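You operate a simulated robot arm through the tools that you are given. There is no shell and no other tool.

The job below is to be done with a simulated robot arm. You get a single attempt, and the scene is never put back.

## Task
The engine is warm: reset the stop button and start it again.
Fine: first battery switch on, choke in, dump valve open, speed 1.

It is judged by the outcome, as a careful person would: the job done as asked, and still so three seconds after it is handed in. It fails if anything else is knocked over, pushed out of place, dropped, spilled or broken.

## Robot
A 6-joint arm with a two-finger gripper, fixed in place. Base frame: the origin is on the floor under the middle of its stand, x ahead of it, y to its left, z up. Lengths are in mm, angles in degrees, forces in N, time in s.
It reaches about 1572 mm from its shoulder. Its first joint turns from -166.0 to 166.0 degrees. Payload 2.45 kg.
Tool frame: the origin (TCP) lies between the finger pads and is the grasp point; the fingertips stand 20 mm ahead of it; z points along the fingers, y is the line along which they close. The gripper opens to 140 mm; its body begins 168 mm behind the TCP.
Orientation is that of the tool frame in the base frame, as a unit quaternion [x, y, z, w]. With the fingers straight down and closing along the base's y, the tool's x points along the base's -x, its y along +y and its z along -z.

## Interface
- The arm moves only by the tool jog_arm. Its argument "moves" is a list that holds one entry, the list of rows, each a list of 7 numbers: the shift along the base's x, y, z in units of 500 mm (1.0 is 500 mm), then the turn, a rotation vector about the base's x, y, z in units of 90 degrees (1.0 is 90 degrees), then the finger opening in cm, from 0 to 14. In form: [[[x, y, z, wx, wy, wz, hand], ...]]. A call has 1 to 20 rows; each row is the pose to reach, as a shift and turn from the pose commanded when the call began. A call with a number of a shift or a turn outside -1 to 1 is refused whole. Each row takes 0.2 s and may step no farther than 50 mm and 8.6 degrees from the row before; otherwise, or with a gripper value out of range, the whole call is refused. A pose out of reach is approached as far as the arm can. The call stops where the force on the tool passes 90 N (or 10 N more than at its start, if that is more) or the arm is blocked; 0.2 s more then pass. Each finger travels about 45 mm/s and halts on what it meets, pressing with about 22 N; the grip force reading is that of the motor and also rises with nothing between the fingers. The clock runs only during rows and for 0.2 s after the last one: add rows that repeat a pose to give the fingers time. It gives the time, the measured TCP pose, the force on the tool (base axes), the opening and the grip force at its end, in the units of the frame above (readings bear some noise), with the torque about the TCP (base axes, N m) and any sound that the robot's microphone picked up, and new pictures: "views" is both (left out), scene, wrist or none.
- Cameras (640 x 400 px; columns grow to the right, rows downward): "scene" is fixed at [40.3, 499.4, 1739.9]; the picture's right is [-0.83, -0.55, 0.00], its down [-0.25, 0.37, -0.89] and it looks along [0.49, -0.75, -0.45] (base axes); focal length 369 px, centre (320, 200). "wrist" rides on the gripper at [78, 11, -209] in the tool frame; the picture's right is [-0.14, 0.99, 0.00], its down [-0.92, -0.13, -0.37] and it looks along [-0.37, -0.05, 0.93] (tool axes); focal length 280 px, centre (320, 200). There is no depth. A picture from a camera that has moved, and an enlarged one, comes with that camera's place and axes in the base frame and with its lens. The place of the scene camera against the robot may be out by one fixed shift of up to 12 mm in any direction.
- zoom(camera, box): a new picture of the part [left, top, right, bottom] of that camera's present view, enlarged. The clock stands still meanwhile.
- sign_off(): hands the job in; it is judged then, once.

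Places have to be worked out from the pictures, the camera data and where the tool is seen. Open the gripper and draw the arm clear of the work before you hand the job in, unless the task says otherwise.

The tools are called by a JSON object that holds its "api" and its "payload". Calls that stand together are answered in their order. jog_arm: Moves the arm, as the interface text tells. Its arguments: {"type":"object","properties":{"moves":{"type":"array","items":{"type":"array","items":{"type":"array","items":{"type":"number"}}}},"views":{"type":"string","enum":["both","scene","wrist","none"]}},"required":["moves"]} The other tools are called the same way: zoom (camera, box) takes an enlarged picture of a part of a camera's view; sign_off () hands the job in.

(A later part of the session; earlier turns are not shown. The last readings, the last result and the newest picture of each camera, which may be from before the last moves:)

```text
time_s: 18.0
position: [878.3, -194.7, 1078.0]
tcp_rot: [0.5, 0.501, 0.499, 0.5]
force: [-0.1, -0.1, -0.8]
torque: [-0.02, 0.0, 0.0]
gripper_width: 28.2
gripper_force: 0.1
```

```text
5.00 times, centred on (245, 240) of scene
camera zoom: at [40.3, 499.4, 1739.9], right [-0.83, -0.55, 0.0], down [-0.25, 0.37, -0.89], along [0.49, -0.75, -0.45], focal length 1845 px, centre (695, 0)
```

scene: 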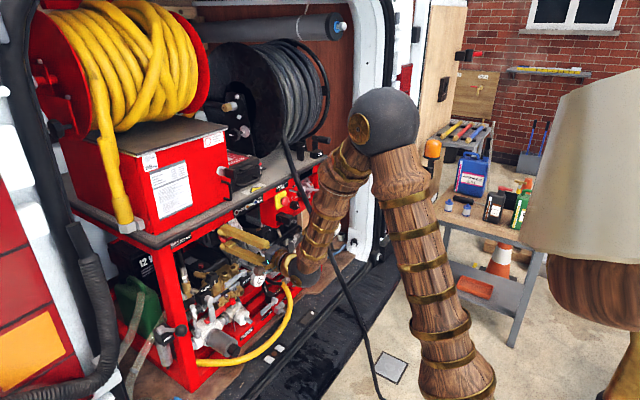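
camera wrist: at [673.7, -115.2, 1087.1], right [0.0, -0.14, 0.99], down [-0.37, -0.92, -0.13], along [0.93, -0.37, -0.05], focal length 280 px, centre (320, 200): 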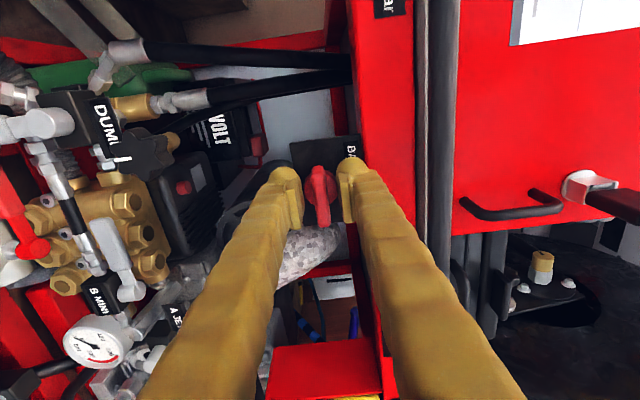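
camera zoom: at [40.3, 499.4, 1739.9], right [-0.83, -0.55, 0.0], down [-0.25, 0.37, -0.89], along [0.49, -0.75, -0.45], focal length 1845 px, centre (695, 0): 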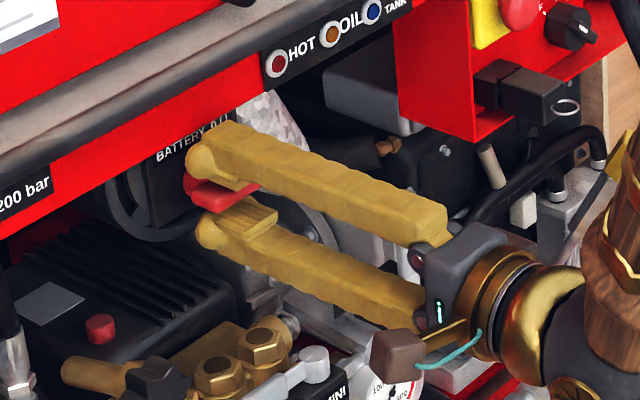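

Contact has cleared; it was the switch body face at about x = 902. With tips at 898 the fingers overlap the bar by about 13 mm, so I close on it.

{"api": "jog_arm", "payload": {"moves": [[[0, 0, -0.002, 0, 0, 0, 1.5], [0, 0, -0.002, 0, 0, 0, 0], [0, 0, -0.002, 0, 0, 0, 0]]], "views": "wrist"}}

```text
time_s: 18.8
position: [876.0, -194.1, 1077.1]
tcp_rot: [0.501, 0.499, 0.499, 0.501]
force: [-64.7, -0.2, 17.0]
torque: [0.0, -0.14, -0.07]
gripper_width: 10.2
gripper_force: 37.0
camera wrist: at [668.0, -115.2, 1087.1], right [0.0, -0.14, 0.99], down [-0.37, -0.92, -0.13], along [0.93, -0.37, -0.05], focal length 280 px, centre (320, 200)
```

wrist: 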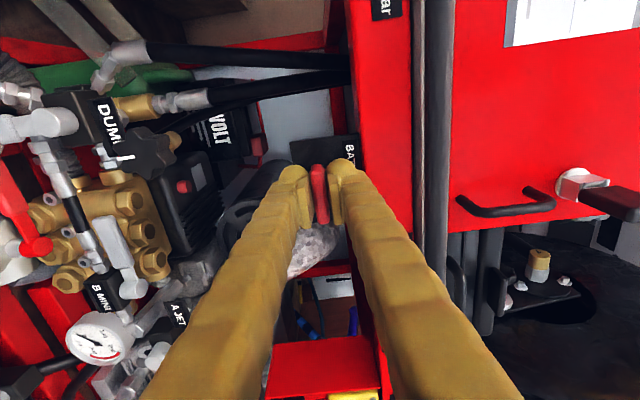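

The bar is gripped at about 10 mm, but the tips press on the hub disk with 65 N. I ease back a few millimetres to relieve that.

{"api": "jog_arm", "payload": {"moves": [[[-0.004, 0, 0, 0, 0, 0, 1.6], [-0.01, 0, 0, 0, 0, 0, 1.6], [-0.01, 0, 0, 0, 0, 0, 0], [-0.01, 0, 0, 0, 0, 0, 0]]], "views": "none"}}

```text
time_s: 19.8
position: [873.8, -194.3, 1075.6]
tcp_rot: [0.5, 0.499, 0.499, 0.502]
force: [29.1, 4.5, 18.4]
torque: [-0.02, -0.14, 0.13]
gripper_width: 9.9
gripper_force: 35.7
```

The grip is firm and the forces moderate. I turn clockwise (+x) by about 24° and check the torque and picture to see whether the key follows.

{"api": "jog_arm", "payload": {"moves": [[[0.002, 0, -0.001, 0.09, 0, 0, 0], [0.002, 0, -0.001, 0.18, 0, 0, 0], [0.002, 0, -0.001, 0.27, 0, 0, 0]]], "views": "wrist"}}

{"api": "zoom", "payload": {"camera": "wrist", "box": [260, 130, 400, 230]}}

```text
time_s: 20.6
position: [874.2, -193.5, 1077.0]
tcp_rot: [0.594, 0.383, 0.594, 0.385]
force: [16.5, 11.2, 51.8]
torque: [-0.06, -0.45, 0.2]
gripper_width: 10.6
gripper_force: 37.0
camera wrist: at [665.5, -126.8, 1118.4], right [0.0, -0.53, 0.85], down [-0.37, -0.79, -0.5], along [0.93, -0.31, -0.19], focal length 280 px, centre (320, 200)
```

wrist: 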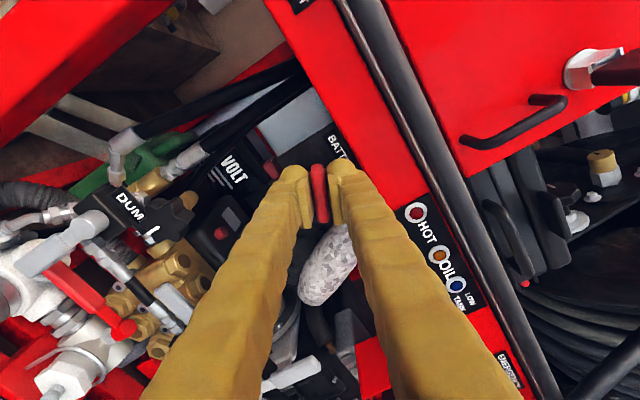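

```text
4.00 times, centred on (330, 180) of wrist
camera zoom: at [665.5, -126.8, 1118.4], right [0.0, -0.53, 0.85], down [-0.37, -0.79, -0.5], along [0.93, -0.31, -0.19], focal length 1122 px, centre (280, 280)
```

zoom: 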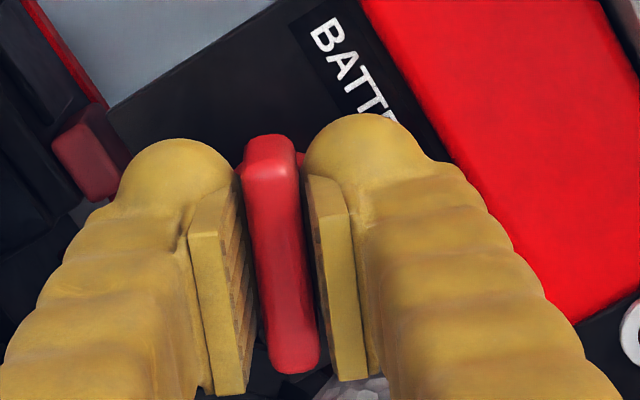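

The key turned 24° clockwise with the gripper and almost no resisting torque. I raise the tool 2 mm to relieve the upward load and continue to about 90°.

{"api": "jog_arm", "payload": {"moves": [[[0, 0.001, 0.004, 0.09, 0, 0, 0], [0, 0.001, 0.004, 0.18, 0, 0, 0], [0, 0.001, 0.004, 0.27, 0, 0, 0], [0, 0.001, 0.004, 0.36, 0, 0, 0], [0, 0.001, 0.004, 0.45, 0, 0, 0], [0, 0.001, 0.004, 0.54, 0, 0, 0], [0, 0.001, 0.004, 0.63, 0, 0, 0], [0, 0.001, 0.004, 0.73, 0, 0, 0]]], "views": "both"}}

```text
refused: row 8 steps farther than a row can; nothing moved
```

{"api": "jog_arm", "payload": {"moves": [[[0, 0.001, 0.004, 0.09, 0, 0, 0], [0, 0.001, 0.004, 0.18, 0, 0, 0], [0, 0.001, 0.004, 0.27, 0, 0, 0], [0, 0.001, 0.004, 0.36, 0, 0, 0], [0, 0.001, 0.004, 0.45, 0, 0, 0], [0, 0.001, 0.004, 0.54, 0, 0, 0], [0, 0.001, 0.004, 0.63, 0, 0, 0], [0, 0.001, 0.004, 0.72, 0, 0, 0]]], "views": "both"}}

```text
time_s: 22.4
position: [874.3, -195.1, 1076.7]
tcp_rot: [0.708, 0.004, 0.706, 0.004]
force: [-17.1, -24.4, 33.3]
torque: [-0.01, -0.4, -0.28]
gripper_width: 10.2
gripper_force: 37.4
camera wrist: at [665.2, -204.6, 1155.3], right [0.0, -0.99, -0.12], down [-0.37, 0.12, -0.92], along [0.93, 0.04, -0.37], focal length 280 px, centre (320, 200)
```

scene: 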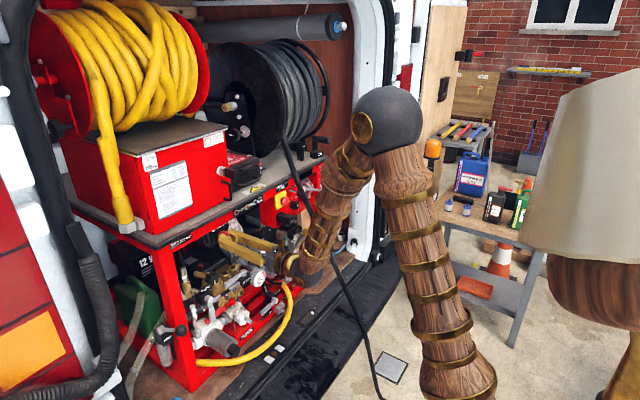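
wrist: 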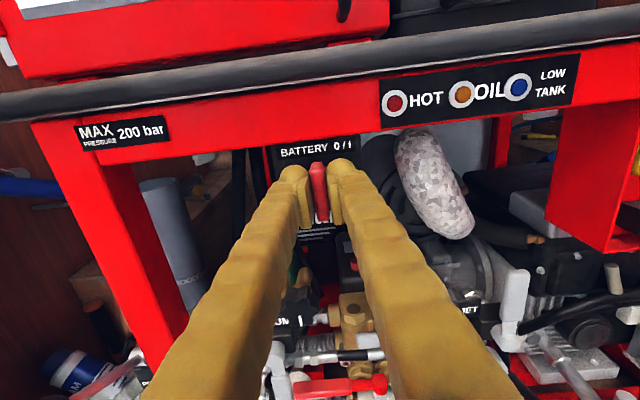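

The gripper has turned the full 90°, and the picture is now upright. I zoom to confirm the key is vertical and look for any sign of power.

{"api": "zoom", "payload": {"camera": "wrist", "box": [260, 60, 600, 240]}}

{"api": "zoom", "payload": {"camera": "wrist", "box": [260, 120, 390, 220]}}

{"api": "zoom", "payload": {"camera": "scene", "box": [190, 170, 340, 280]}}

```text
1.88 times, centred on (430, 150) of wrist
camera zoom: at [665.2, -204.6, 1155.3], right [0.0, -0.99, -0.12], down [-0.37, 0.12, -0.92], along [0.93, 0.04, -0.37], focal length 528 px, centre (113, 294)
```

zoom: 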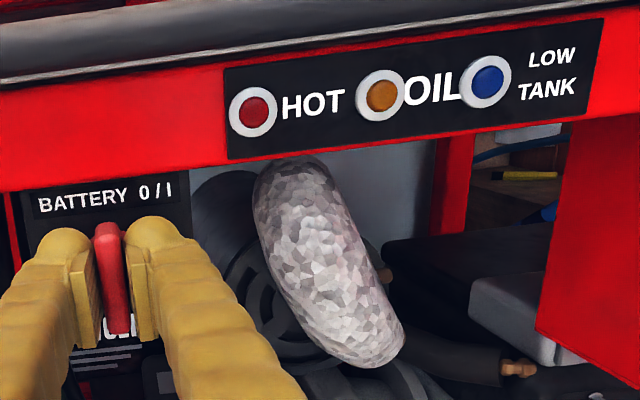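

```text
4.00 times, centred on (325, 170) of wrist
camera zoom: at [665.2, -204.6, 1155.3], right [0.0, -0.99, -0.12], down [-0.37, 0.12, -0.92], along [0.93, 0.04, -0.37], focal length 1122 px, centre (300, 320)
```

zoom: 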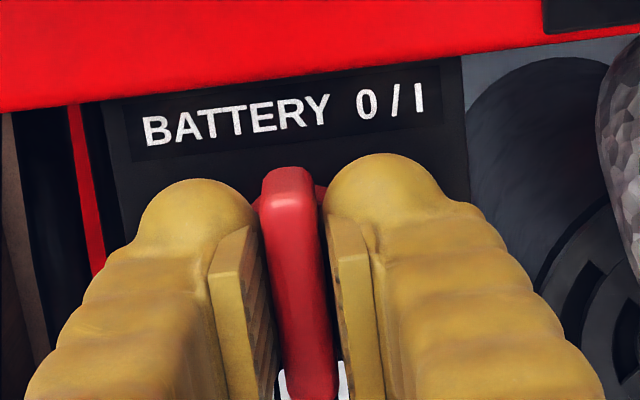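

```text
3.64 times, centred on (265, 225) of scene
camera zoom: at [40.3, 499.4, 1739.9], right [-0.83, -0.55, 0.0], down [-0.25, 0.37, -0.89], along [0.49, -0.75, -0.45], focal length 1342 px, centre (520, 109)
```

zoom: 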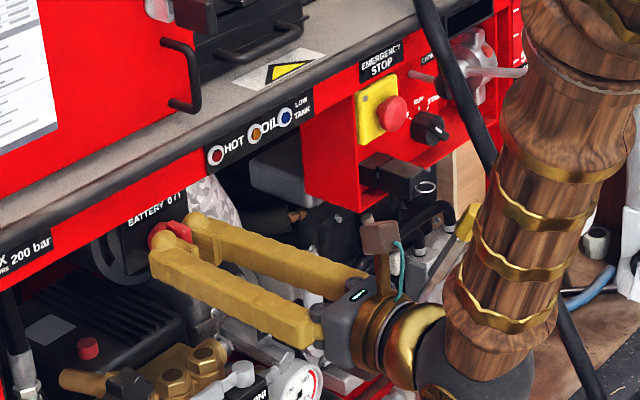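

The key is vertical now. I nudge a few degrees further to feel whether this is the end stop.

{"api": "jog_arm", "payload": {"moves": [[[0, 0, 0.0, 0.05, 0, 0, 0], [0, 0, 0.0, 0.09, 0, 0, 0]]], "views": "wrist"}}

{"api": "zoom", "payload": {"camera": "wrist", "box": [260, 120, 390, 220]}}

```text
time_s: 23.0
position: [872.1, -196.1, 1076.5]
tcp_rot: [0.707, -0.044, 0.704, -0.044]
force: [-16.7, -35.9, 16.9]
torque: [-1.13, -0.1, -0.36]
gripper_width: 12.2
gripper_force: 38.9
camera wrist: at [665.4, -215.5, 1152.9], right [0.0, -0.97, -0.26], down [-0.37, 0.24, -0.9], along [0.93, 0.1, -0.36], focal length 280 px, centre (320, 200)
```

wrist: 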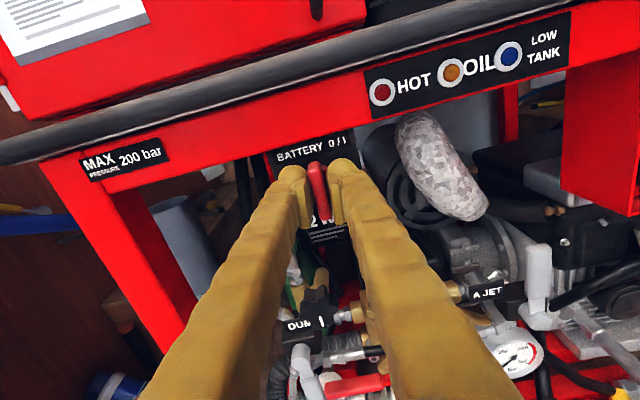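

```text
4.00 times, centred on (325, 170) of wrist
camera zoom: at [665.4, -215.5, 1152.9], right [0.0, -0.97, -0.26], down [-0.37, 0.24, -0.9], along [0.93, 0.1, -0.36], focal length 1122 px, centre (300, 320)
```

zoom: 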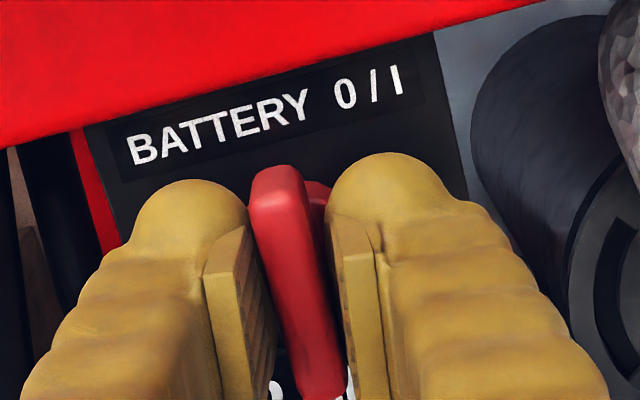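

The resisting torque jumped to about 1.1 N·m, so the vertical position is the end stop and the battery is on. I ease the twist back, open the fingers and withdraw.

{"api": "jog_arm", "payload": {"moves": [[[0, 0, 0.0, -0.08, 0, 0, 0], [0, 0, 0.0, -0.08, 0, 0, 3], [0, 0, 0.0, -0.08, 0, 0, 3], [-0.03, 0, 0.0, -0.08, 0, 0, 3], [-0.08, 0, 0.0, -0.08, 0, 0, 3], [-0.12, 0, 0.0, -0.08, 0, 0, 3]]], "views": "wrist"}}

{"api": "zoom", "payload": {"camera": "wrist", "box": [260, 100, 400, 220]}}

```text
time_s: 24.4
position: [813.9, -192.3, 1076.4]
tcp_rot: [0.708, 0.001, 0.706, 0.0]
force: [-0.3, -1.0, -0.3]
torque: [-0.01, -0.01, 0.0]
gripper_width: 30.2
gripper_force: 0.0
camera wrist: at [605.6, -203.3, 1154.7], right [0.0, -0.99, -0.14], down [-0.37, 0.13, -0.92], along [0.93, 0.05, -0.37], focal length 280 px, centre (320, 200)
```

wrist: 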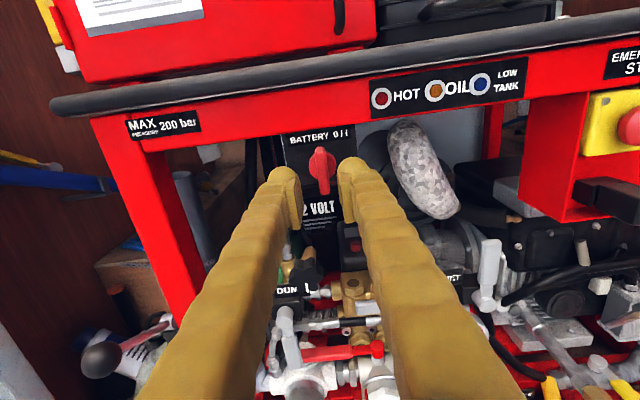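

```text
3.33 times, centred on (330, 160) of wrist
camera zoom: at [605.6, -203.3, 1154.7], right [0.0, -0.99, -0.14], down [-0.37, 0.13, -0.92], along [0.93, 0.05, -0.37], focal length 935 px, centre (287, 333)
```

zoom: 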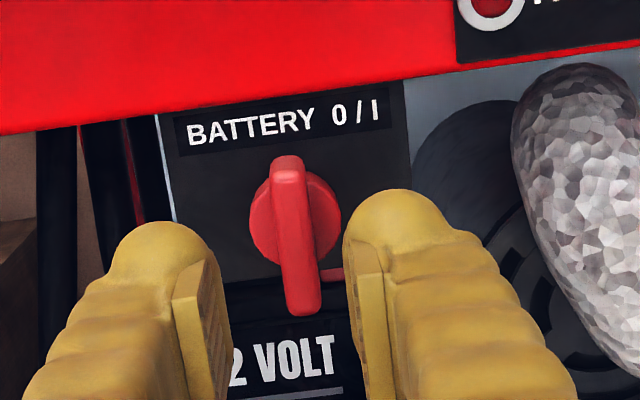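

The key stays vertical. Next is the choke: I move along -y well clear of the hose while rolling back so the fingers stack vertically, which makes a narrow pusher.

{"api": "jog_arm", "payload": {"moves": [[[-0.012, -0.052, 0, -0.091, 0, 0, 3], [-0.024, -0.104, 0, -0.182, 0, 0, 2], [-0.036, -0.156, 0, -0.273, 0, 0, 1], [-0.048, -0.208, 0, -0.364, 0, 0, 0], [-0.06, -0.26, 0, -0.455, 0, 0, 0], [-0.072, -0.312, 0, -0.546, 0, 0, 0], [-0.084, -0.364, 0, -0.637, 0, 0, 0], [-0.096, -0.416, 0, -0.728, 0, 0, 0], [-0.108, -0.468, 0, -0.819, 0, 0, 0], [-0.12, -0.52, 0, -0.91, 0, 0, 0], [-0.132, -0.572, 0, -1.0, 0, 0, 0]]], "views": "none"}}

{"api": "jog_arm", "payload": {"moves": [[[0, -0.07, 0, 0, 0, 0.04, 0], [0, -0.14, 0, 0, 0, 0.08, 0], [0, -0.21, 0, 0, 0, 0.12, 0], [0, -0.28, -0.01, 0, 0, 0.16, 0], [0, -0.34, -0.016, 0, 0, 0.2, 0]]], "views": "both"}}

```text
time_s: 26.8
position: [749.4, -481.4, 1075.5]
tcp_rot: [0.5, 0.5, 0.499, 0.501]
force: [-0.1, 0.6, 0.3]
torque: [-0.01, 0.0, 0.01]
gripper_width: 0.0
gripper_force: 22.0
```

```text
time_s: 28.0
position: [748.3, -651.1, 1068.1]
tcp_rot: [0.416, 0.573, 0.571, 0.415]
force: [0.5, -0.1, 0.4]
torque: [0.0, 0.05, 0.0]
gripper_width: 0.0
gripper_force: 22.2
camera wrist: at [525.8, -639.5, 1079.0], right [0.04, -0.13, 0.99], down [-0.07, -0.99, -0.13], along [1.0, -0.06, -0.05], focal length 280 px, centre (320, 200)
```

scene: 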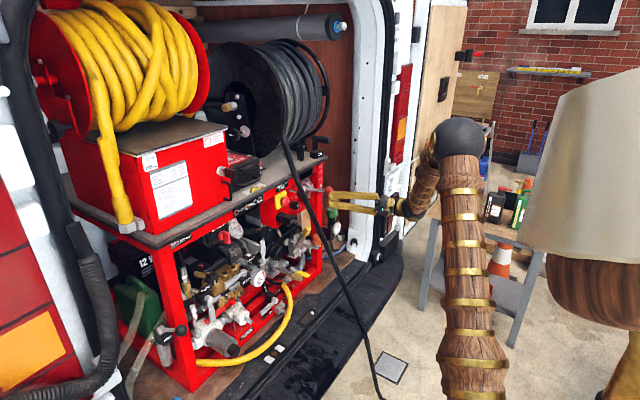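
wrist: 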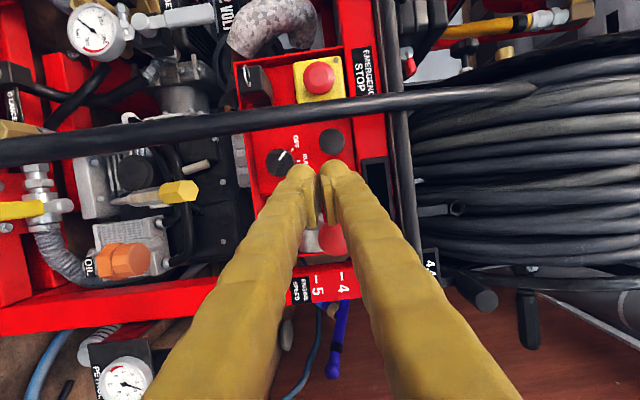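

{"api": "zoom", "payload": {"camera": "wrist", "box": [230, 40, 410, 260]}}

{"api": "zoom", "payload": {"camera": "scene", "box": [260, 150, 420, 250]}}

```text
1.82 times, centred on (320, 150) of wrist
camera zoom: at [525.8, -639.5, 1079.0], right [0.04, -0.13, 0.99], down [-0.07, -0.99, -0.13], along [1.0, -0.06, -0.05], focal length 510 px, centre (320, 291)
```

zoom: 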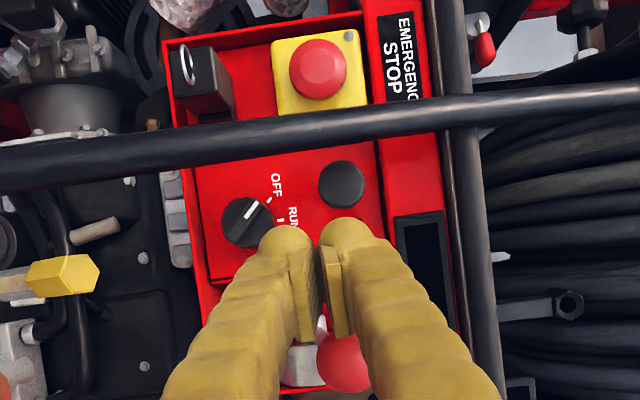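

```text
4.00 times, centred on (340, 200) of scene
camera zoom: at [40.3, 499.4, 1739.9], right [-0.83, -0.55, 0.0], down [-0.25, 0.37, -0.89], along [0.49, -0.75, -0.45], focal length 1476 px, centre (240, 200)
```

zoom: 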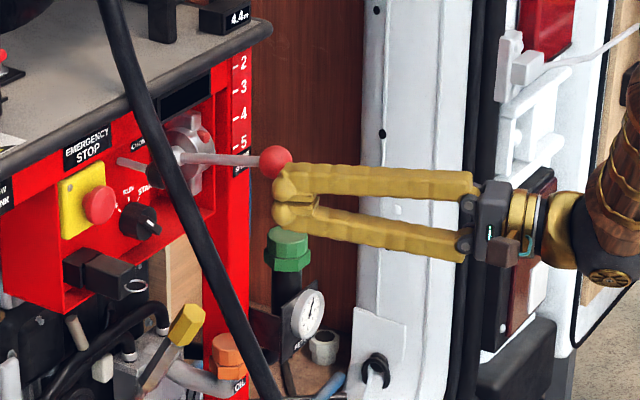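

The view confirms the choke knob at about (874, -591, 1085), with the hose's near edge at y ≈ -575. Coming in with an 18° yaw from the -y side keeps about 10 mm clear of it. I move to just short of the knob, lined up with the upper fingertip.

{"api": "jog_arm", "payload": {"moves": [[[0.06, 0.026, 0.003, 0, 0, 0, 0], [0.12, 0.052, 0.003, 0, 0, 0, 0], [0.166, 0.078, 0.003, 0, 0, 0, 0]]], "views": "both"}}

{"api": "zoom", "payload": {"camera": "wrist", "box": [230, 60, 410, 260]}}

{"api": "zoom", "payload": {"camera": "scene", "box": [260, 150, 380, 240]}}

```text
time_s: 28.8
position: [832.6, -610.5, 1069.3]
tcp_rot: [0.417, 0.571, 0.571, 0.416]
force: [0.6, -0.3, -0.1]
torque: [0.03, -0.02, 0.05]
gripper_width: 0.1
gripper_force: 22.0
camera wrist: at [610.2, -600.3, 1080.1], right [0.04, -0.13, 0.99], down [-0.07, -0.99, -0.13], along [1.0, -0.06, -0.05], focal length 280 px, centre (320, 200)
```

scene: 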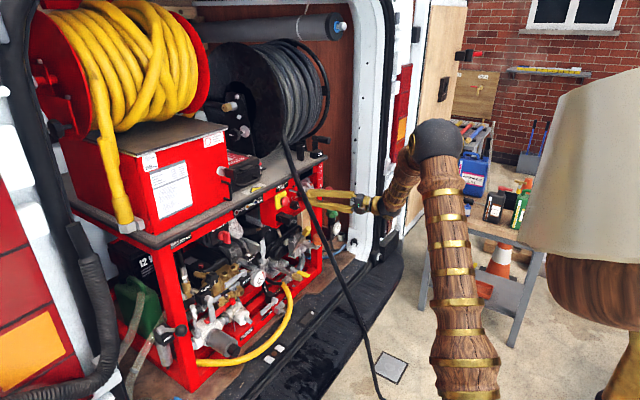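
wrist: 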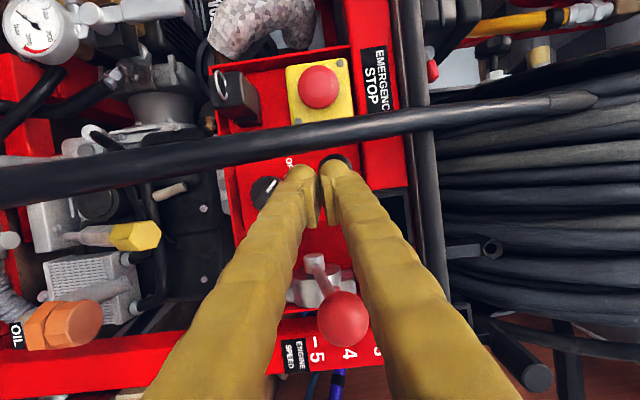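

```text
2.00 times, centred on (320, 160) of wrist
camera zoom: at [610.2, -600.3, 1080.1], right [0.04, -0.13, 0.99], down [-0.07, -0.99, -0.13], along [1.0, -0.06, -0.05], focal length 561 px, centre (320, 280)
```

zoom: 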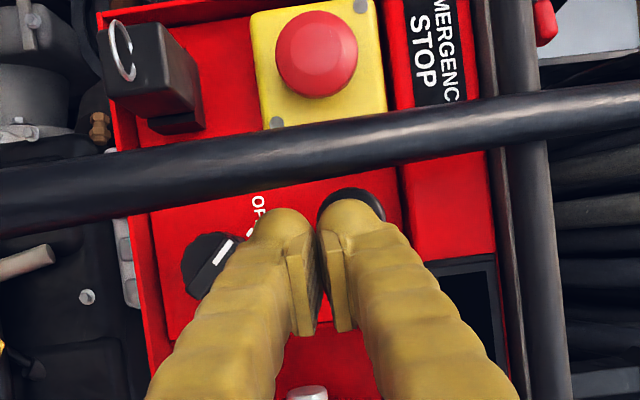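

```text
4.44 times, centred on (320, 195) of scene
camera zoom: at [40.3, 499.4, 1739.9], right [-0.83, -0.55, 0.0], down [-0.25, 0.37, -0.89], along [0.49, -0.75, -0.45], focal length 1640 px, centre (320, 222)
```

zoom: 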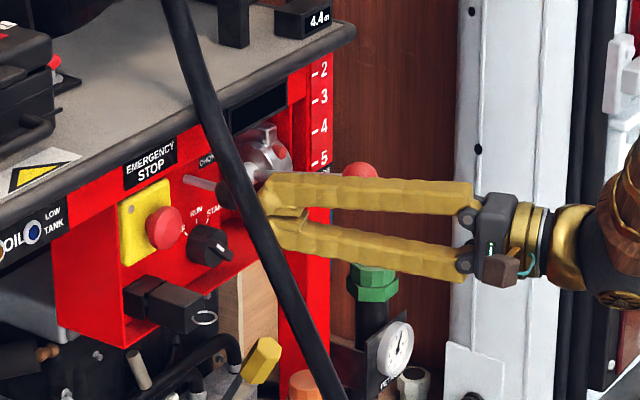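

The upper fingertip is lined up with the choke knob and clear of the hose. I advance and start pushing the knob in.

{"api": "jog_arm", "payload": {"moves": [[[0.02, 0.01, 0, 0, 0, 0, 0], [0.04, 0.018, 0, 0, 0, 0, 0], [0.056, 0.018, 0, 0, 0, 0, 0], [0.072, 0.018, 0, 0, 0, 0, 0]]], "views": "wrist"}}

{"api": "zoom", "payload": {"camera": "wrist", "box": [230, 60, 410, 260]}}

{"api": "zoom", "payload": {"camera": "scene", "box": [260, 150, 360, 230]}}

```text
time_s: 29.8
position: [867.6, -601.3, 1069.6]
tcp_rot: [0.416, 0.571, 0.572, 0.416]
force: [-2.5, -0.7, 0.1]
torque: [0.04, -0.04, -0.02]
gripper_width: 0.0
gripper_force: 21.9
camera wrist: at [644.9, -591.6, 1080.1], right [0.04, -0.13, 0.99], down [-0.07, -0.99, -0.13], along [1.0, -0.06, -0.05], focal length 280 px, centre (320, 200)
```

wrist: 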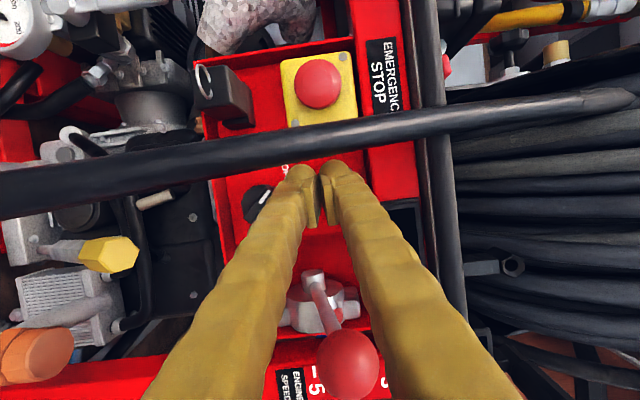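

```text
2.00 times, centred on (320, 160) of wrist
camera zoom: at [644.9, -591.6, 1080.1], right [0.04, -0.13, 0.99], down [-0.07, -0.99, -0.13], along [1.0, -0.06, -0.05], focal length 561 px, centre (320, 280)
```

zoom: 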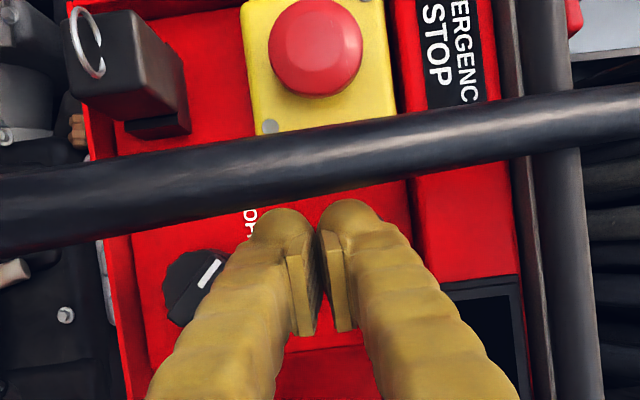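

```text
5.00 times, centred on (310, 190) of scene
camera zoom: at [40.3, 499.4, 1739.9], right [-0.83, -0.55, 0.0], down [-0.25, 0.37, -0.89], along [0.49, -0.75, -0.45], focal length 1845 px, centre (370, 250)
```

zoom: 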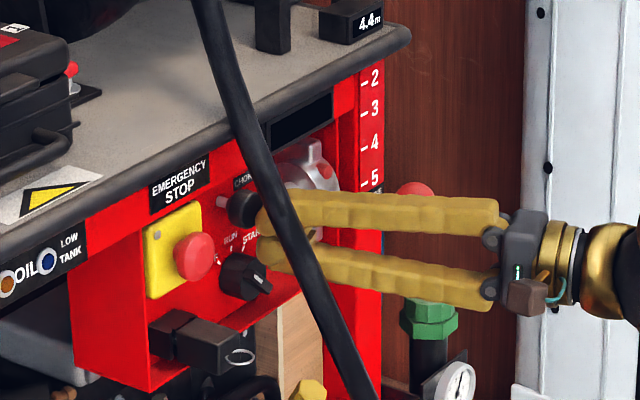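

The choke is sliding in with only 2.5 N. I keep pushing in small steps until the force shows its end stop.

{"api": "jog_arm", "payload": {"moves": [[[0.012, 0, 0, 0, 0, 0, 0], [0.024, 0, 0, 0, 0, 0, 0]]], "views": "none"}}

{"api": "zoom", "payload": {"camera": "scene", "box": [260, 150, 360, 230]}}

```text
time_s: 30.3
position: [868.6, -603.4, 1068.3]
tcp_rot: [0.417, 0.572, 0.571, 0.416]
force: [-18.1, -2.4, 3.1]
torque: [0.02, -0.24, -0.1]
gripper_width: 0.2
gripper_force: 22.3
stopped in row 2: the force on the tool passed its limit at 111 N (the readings are from after the stop); the commanded pose is now the measured one
```

```text
5.00 times, centred on (310, 190) of scene
camera zoom: at [40.3, 499.4, 1739.9], right [-0.83, -0.55, 0.0], down [-0.25, 0.37, -0.89], along [0.49, -0.75, -0.45], focal length 1845 px, centre (370, 250)
```

zoom: 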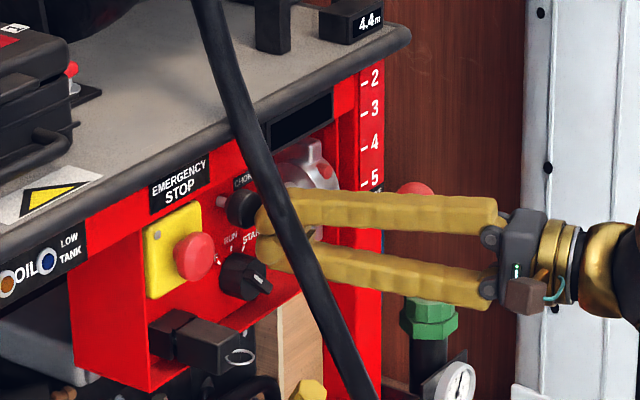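

The push stopped hard at 111 N with the contact on the knob, so the choke is at its end stop. I back out along the same slanted path and check it.

{"api": "jog_arm", "payload": {"moves": [[[-0.03, -0.006, 0, 0, 0, 0, 0], [-0.08, -0.026, 0, 0, 0, 0, 0], [-0.16, -0.066, 0, 0, 0, 0, 0], [-0.24, -0.096, 0, 0, 0, 0, 0]]], "views": "both"}}

{"api": "zoom", "payload": {"camera": "scene", "box": [260, 150, 360, 230]}}

{"api": "zoom", "payload": {"camera": "wrist", "box": [230, 40, 410, 260]}}

```text
time_s: 31.3
position: [751.5, -650.5, 1068.8]
tcp_rot: [0.417, 0.572, 0.571, 0.415]
force: [-0.3, -0.8, 0.4]
torque: [0.01, 0.02, 0.0]
gripper_width: 0.0
gripper_force: 22.1
camera wrist: at [529.7, -639.2, 1079.7], right [0.04, -0.13, 0.99], down [-0.07, -0.99, -0.13], along [1.0, -0.06, -0.05], focal length 280 px, centre (320, 200)
```

scene: 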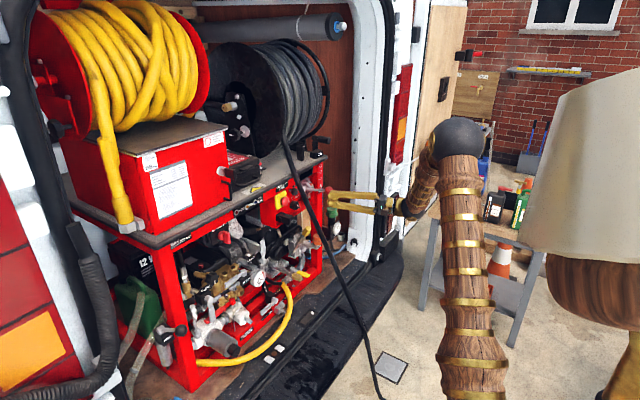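
wrist: 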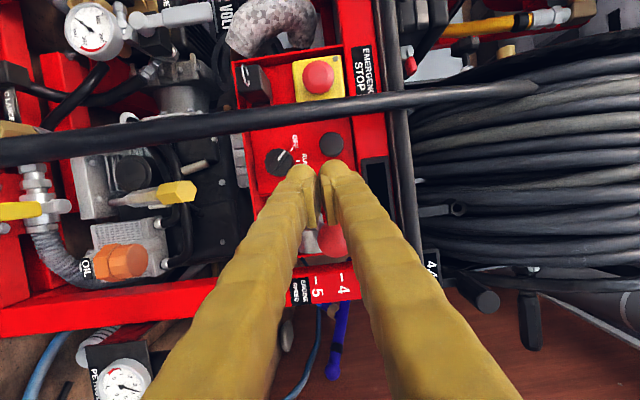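

```text
5.00 times, centred on (310, 190) of scene
camera zoom: at [40.3, 499.4, 1739.9], right [-0.83, -0.55, 0.0], down [-0.25, 0.37, -0.89], along [0.49, -0.75, -0.45], focal length 1845 px, centre (370, 250)
```

zoom: 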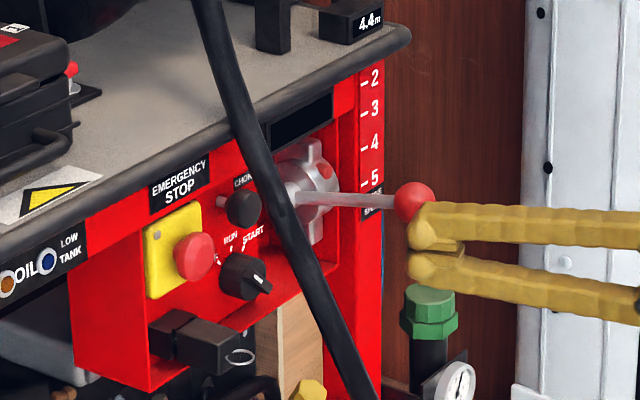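

```text
1.82 times, centred on (320, 150) of wrist
camera zoom: at [529.7, -639.2, 1079.7], right [0.04, -0.13, 0.99], down [-0.07, -0.99, -0.13], along [1.0, -0.06, -0.05], focal length 510 px, centre (320, 291)
```

zoom: 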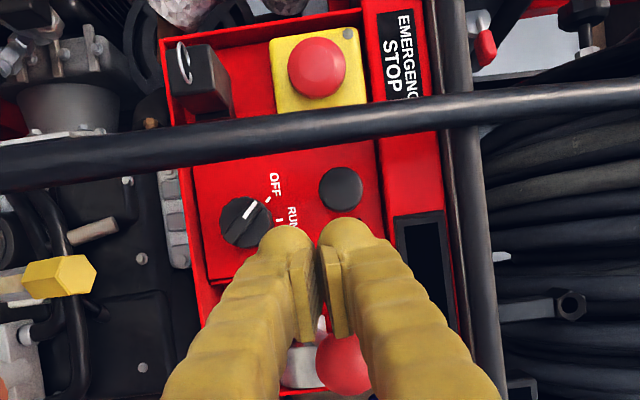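

The choke knob is now close to the panel. Next is the dump valve: I return clear of the hose, undo the yaw, then roll the camera on top and pitch down to look at the dump lever.

{"api": "jog_arm", "payload": {"moves": [[[0, 0.06, 0, 0, 0, -0.04, 0], [0, 0.13, 0, 0, 0, -0.08, 0], [0, 0.2, 0, 0, 0, -0.12, 0], [0, 0.27, 0, 0, 0, -0.16, 0], [0, 0.34, 0, 0, 0, -0.2, 0]]], "views": "none"}}

{"api": "jog_arm", "payload": {"moves": [[[0.01, 0.04, 0, 0.091, 0, 0, 0], [0.02, 0.08, 0, 0.182, 0, 0, 1], [0.03, 0.12, 0, 0.273, 0, 0, 2], [0.04, 0.16, 0, 0.364, 0, 0, 3], [0.05, 0.2, 0, 0.455, 0, 0, 4], [0.06, 0.24, 0, 0.546, 0, 0, 5], [0.07, 0.28, 0, 0.637, 0, 0, 6], [0.08, 0.32, 0, 0.728, 0, 0, 6], [0.09, 0.36, 0, 0.819, 0, 0, 6], [0.1, 0.4, 0, 0.91, 0, 0, 6], [0.1, 0.44, 0, 1.0, 0, 0, 6]]], "views": "none"}}

{"api": "jog_arm", "payload": {"moves": [[[0, 0.05, -0.05, 0, 0.088, 0, 6], [0, 0.1, -0.1, 0, 0.176, 0, 6], [0, 0.15, -0.15, 0, 0.264, 0, 6], [0, 0.2, -0.2, 0, 0.352, 0, 6], [0, 0.25, -0.25, 0, 0.44, 0, 6], [0, 0.28, -0.28, 0, 0.44, 0, 6]]], "views": "both"}}

```text
time_s: 32.5
position: [750.7, -481.9, 1070.1]
tcp_rot: [0.502, 0.499, 0.499, 0.501]
force: [-0.5, -0.4, 1.0]
torque: [-0.01, 0.01, -0.03]
gripper_width: 0.0
gripper_force: 22.2
```

```text
time_s: 34.9
position: [801.9, -260.8, 1069.6]
tcp_rot: [0.708, -0.001, 0.707, 0.0]
force: [0.2, 0.2, -0.3]
torque: [-0.02, 0.0, -0.02]
gripper_width: 60.0
gripper_force: 0.2
```

```text
time_s: 36.3
position: [800.1, -120.2, 930.4]
tcp_rot: [0.905, 0.001, 0.425, -0.001]
force: [-0.2, 0.3, 0.0]
torque: [0.02, -0.03, -0.02]
gripper_width: 60.1
gripper_force: 0.0
camera wrist: at [689.6, -131.5, 1121.7], right [-0.09, -0.99, -0.11], down [-0.87, 0.13, -0.47], along [0.48, 0.05, -0.88], focal length 280 px, centre (320, 200)
```

scene: 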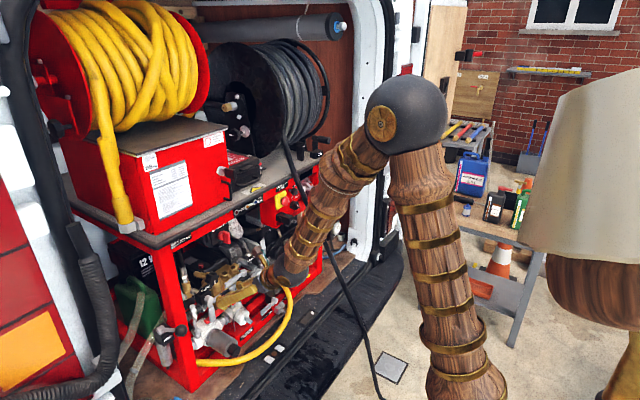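
wrist: 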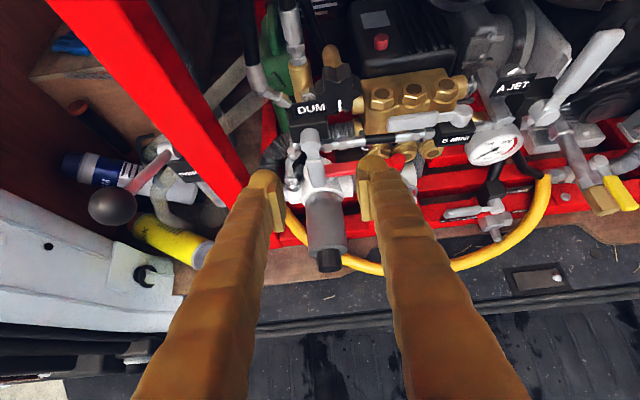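

{"api": "zoom", "payload": {"camera": "wrist", "box": [250, 80, 410, 280]}}

{"api": "zoom", "payload": {"camera": "wrist", "box": [280, 90, 360, 200]}}

{"api": "zoom", "payload": {"camera": "scene", "box": [180, 250, 300, 340]}}

```text
2.00 times, centred on (330, 180) of wrist
camera zoom: at [689.6, -131.5, 1121.7], right [-0.09, -0.99, -0.11], down [-0.87, 0.13, -0.47], along [0.48, 0.05, -0.88], focal length 561 px, centre (300, 240)
```

zoom: 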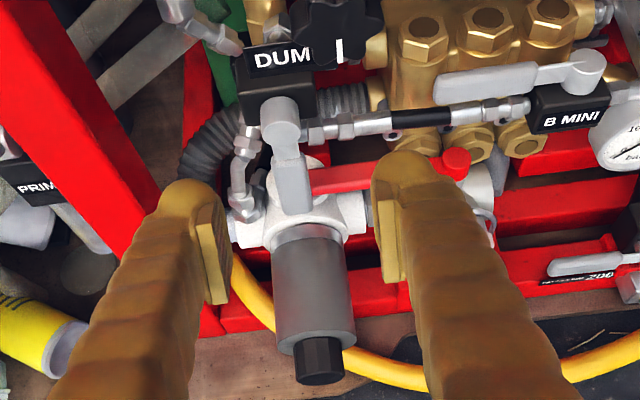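

```text
3.64 times, centred on (320, 145) of wrist
camera zoom: at [689.6, -131.5, 1121.7], right [-0.09, -0.99, -0.11], down [-0.87, 0.13, -0.47], along [0.48, 0.05, -0.88], focal length 1020 px, centre (320, 400)
```

zoom: 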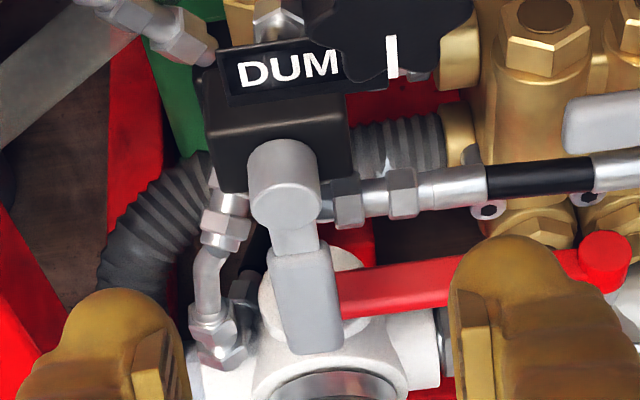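

```text
4.44 times, centred on (240, 295) of scene
camera zoom: at [40.3, 499.4, 1739.9], right [-0.83, -0.55, 0.0], down [-0.25, 0.37, -0.89], along [0.49, -0.75, -0.45], focal length 1640 px, centre (676, -222)
```

zoom: 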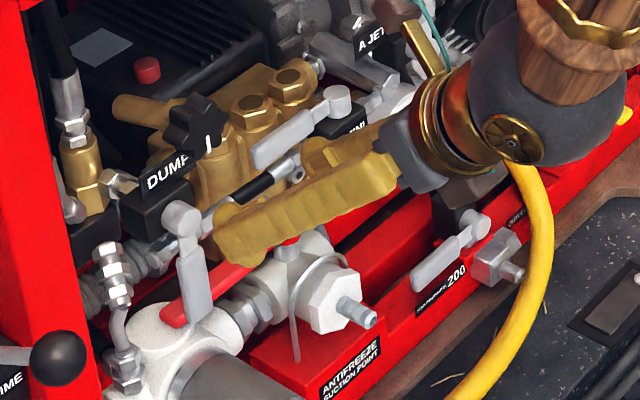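

The pipe runs sideways through the dump valve body and the lever hangs down across it, so it is closed, and open means lever horizontal. Its pivot is near (914, -110, 854) and its tip near z = 766, just above the filter bowl. I straddle the lever with open fingers to find which way it turns.

{"api": "jog_arm", "payload": {"moves": [[[0.05, 0.014, -0.06, 0, 0, 0, 5.5], [0.1, 0.018, -0.12, 0, 0, 0, 5], [0.15, 0.019, -0.175, 0, 0, 0, 5], [0.19, 0.019, -0.228, 0, 0, 0, 5]]], "views": "both"}}

{"api": "zoom", "payload": {"camera": "wrist", "box": [250, 80, 410, 240]}}

{"api": "zoom", "payload": {"camera": "scene", "box": [180, 250, 290, 340]}}

```text
time_s: 37.3
position: [898.3, -111.5, 815.6]
tcp_rot: [0.905, 0.0, 0.425, 0.0]
force: [0.3, -0.1, -0.5]
torque: [0.0, 0.02, -0.02]
gripper_width: 50.2
gripper_force: 0.1
camera wrist: at [786.9, -124.2, 1008.3], right [-0.09, -0.99, -0.11], down [-0.87, 0.13, -0.47], along [0.48, 0.05, -0.87], focal length 280 px, centre (320, 200)
```

scene: 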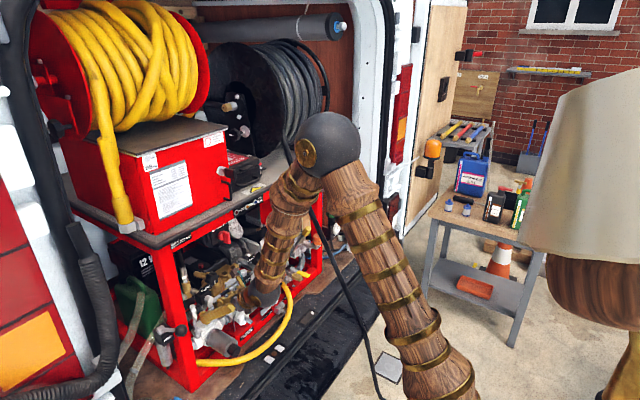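
wrist: 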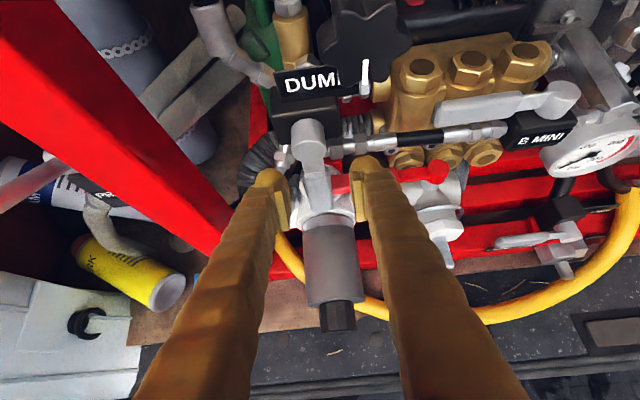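

```text
2.50 times, centred on (330, 160) of wrist
camera zoom: at [786.9, -124.2, 1008.3], right [-0.09, -0.99, -0.11], down [-0.87, 0.13, -0.47], along [0.48, 0.05, -0.87], focal length 701 px, centre (295, 300)
```

zoom: 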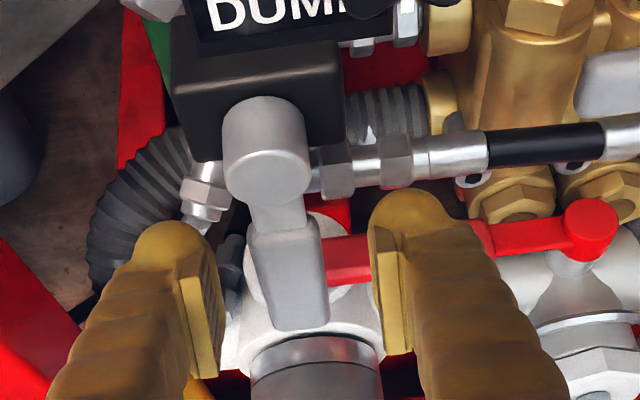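

```text
4.44 times, centred on (235, 295) of scene
camera zoom: at [40.3, 499.4, 1739.9], right [-0.83, -0.55, 0.0], down [-0.25, 0.37, -0.89], along [0.49, -0.75, -0.45], focal length 1640 px, centre (698, -222)
```

zoom: 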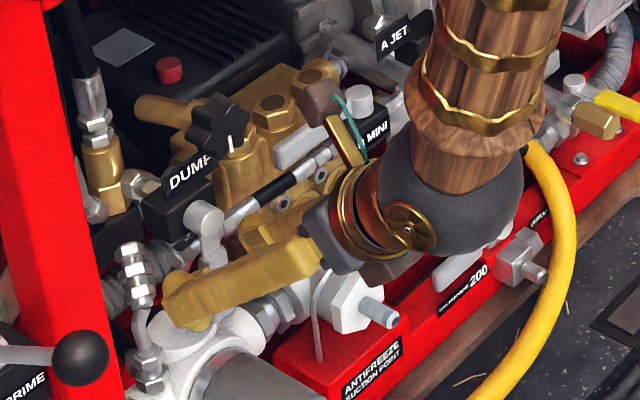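

Both fingers sit beside the lever with 10–14 mm of play. I test the +y direction first, moving 24 mm and watching the force.

{"api": "jog_arm", "payload": {"moves": [[[0, 0.016, 0, 0, 0, 0, 5], [0, 0.032, 0, 0, 0, 0, 5], [0, 0.04, 0, 0, 0, 0, 5], [0, 0.048, 0, 0, 0, 0, 5]]], "views": "wrist"}}

{"api": "zoom", "payload": {"camera": "wrist", "box": [250, 80, 410, 240]}}

```text
time_s: 38.3
position: [897.5, -94.7, 816.9]
tcp_rot: [0.906, 0.003, 0.423, -0.008]
force: [-2.2, -6.3, -5.2]
torque: [0.16, 0.07, -0.15]
gripper_width: 54.0
gripper_force: 2.7
out of reach, approached as far as the arm can: row 2, 3, 4
camera wrist: at [787.4, -108.9, 1009.9], right [-0.08, -0.99, -0.12], down [-0.88, 0.12, -0.47], along [0.48, 0.07, -0.88], focal length 280 px, centre (320, 200)
```

wrist: 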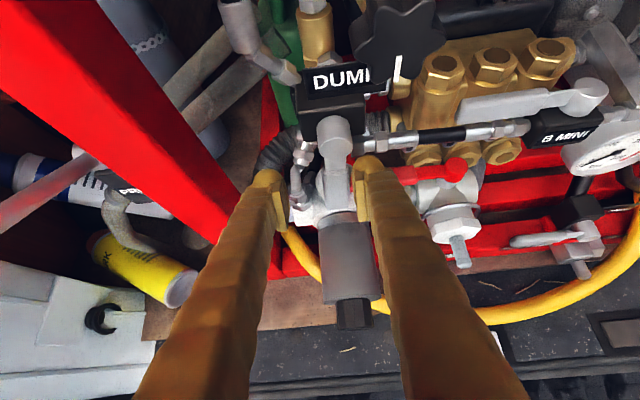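

```text
2.50 times, centred on (330, 160) of wrist
camera zoom: at [787.4, -108.9, 1009.9], right [-0.08, -0.99, -0.12], down [-0.88, 0.12, -0.47], along [0.48, 0.07, -0.88], focal length 701 px, centre (295, 300)
```

zoom: 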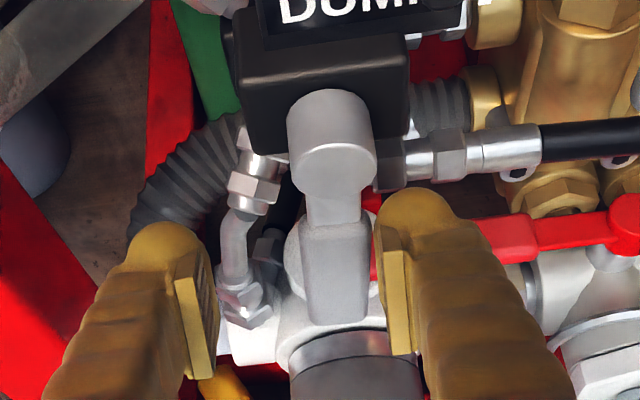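

The -y finger touches the lever, and it hasn't turned; the arm is also near its reach limit here. I try the other direction, toward -y, which moves into easier reach.

{"api": "jog_arm", "payload": {"moves": [[[0, -0.03, 0, 0, 0, 0, 5], [0, -0.06, 0, 0, 0, 0, 5], [0, -0.08, 0, 0, 0, 0, 5], [0, -0.1, 0, 0, 0, 0, 5]]], "views": "wrist"}}

{"api": "zoom", "payload": {"camera": "wrist", "box": [250, 80, 410, 240]}}

```text
time_s: 39.3
position: [897.7, -143.4, 816.0]
tcp_rot: [0.905, 0.002, 0.425, -0.002]
force: [37.2, 49.2, -19.1]
torque: [-1.04, 0.4, -1.04]
gripper_width: 87.2
gripper_force: 22.4
camera wrist: at [786.5, -154.7, 1010.0], right [-0.08, -0.99, -0.11], down [-0.87, 0.13, -0.47], along [0.48, 0.05, -0.87], focal length 280 px, centre (320, 200)
```

wrist: 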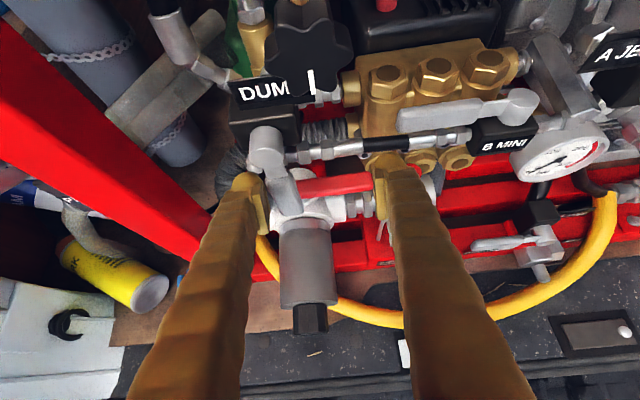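

```text
2.50 times, centred on (330, 160) of wrist
camera zoom: at [786.5, -154.7, 1010.0], right [-0.08, -0.99, -0.11], down [-0.87, 0.13, -0.47], along [0.48, 0.05, -0.87], focal length 701 px, centre (295, 300)
```

zoom: 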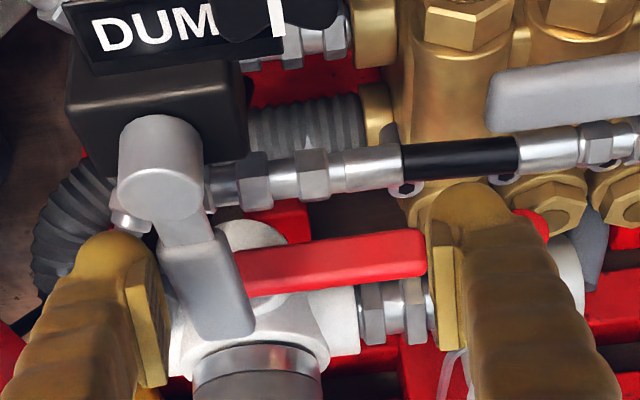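

A strong push toward -y only forced the fingers open and the lever stayed put, so -y is likely its stop and +y the opening direction. I'll push rigidly with the flat side of closed fingers. First I relieve the load and back out to a roomy spot.

{"api": "jog_arm", "payload": {"moves": [[[0, 0.03, 0, 0, 0, 0, 6], [0, 0.062, 0, 0, 0, 0, 6], [-0.076, 0.062, 0.064, 0, 0, 0, 6], [-0.152, 0.062, 0.128, 0, 0, 0, 6], [-0.2, 0.062, 0.168, 0, 0, 0, 6], [-0.209, -0.02, 0.18, 0, 0, 0, 4], [-0.218, -0.11, 0.192, 0, 0, 0, 2], [-0.228, -0.2, 0.205, 0, 0, 0, 0], [-0.238, -0.28, 0.217, 0, 0, 0, 0], [-0.246, -0.354, 0.228, 0, 0, 0, 0]]], "views": "none"}}

{"api": "jog_arm", "payload": {"moves": [[[0, 0, 0, 0, -0.088, 0, 0], [0, 0, 0, 0, -0.176, 0, 0], [0, 0, 0, 0, -0.264, 0, 0], [0, 0, 0, 0, -0.352, 0, 0], [0, 0, 0, 0, -0.44, 0, 0]]], "views": "both"}}

```text
time_s: 41.5
position: [773.0, -322.0, 932.4]
tcp_rot: [0.905, 0.0, 0.425, 0.0]
force: [0.1, -0.8, 0.2]
torque: [-0.01, -0.01, 0.03]
gripper_width: 0.1
gripper_force: 22.1
```

```text
time_s: 42.7
position: [773.2, -322.4, 931.3]
tcp_rot: [0.707, 0.0, 0.707, 0.0]
force: [0.5, -0.2, 0.1]
torque: [-0.03, 0.03, 0.05]
gripper_width: 0.0
gripper_force: 22.4
camera wrist: at [564.3, -333.1, 1009.2], right [0.0, -0.99, -0.14], down [-0.37, 0.13, -0.92], along [0.93, 0.05, -0.37], focal length 280 px, centre (320, 200)
```

scene: 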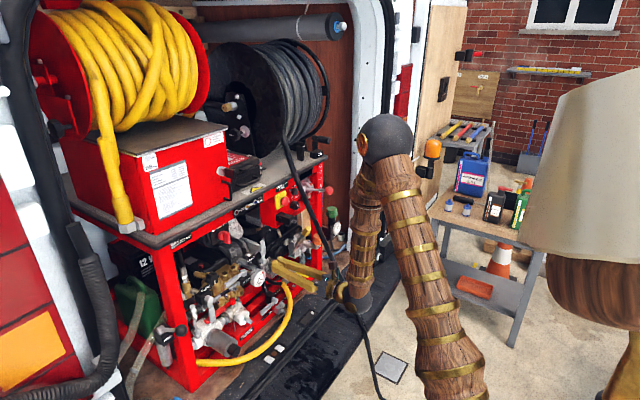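
wrist: 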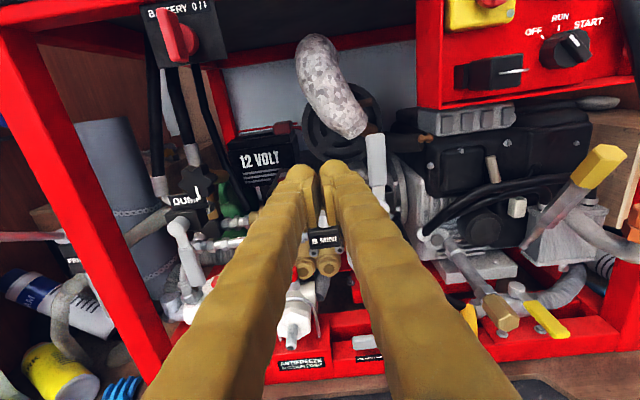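

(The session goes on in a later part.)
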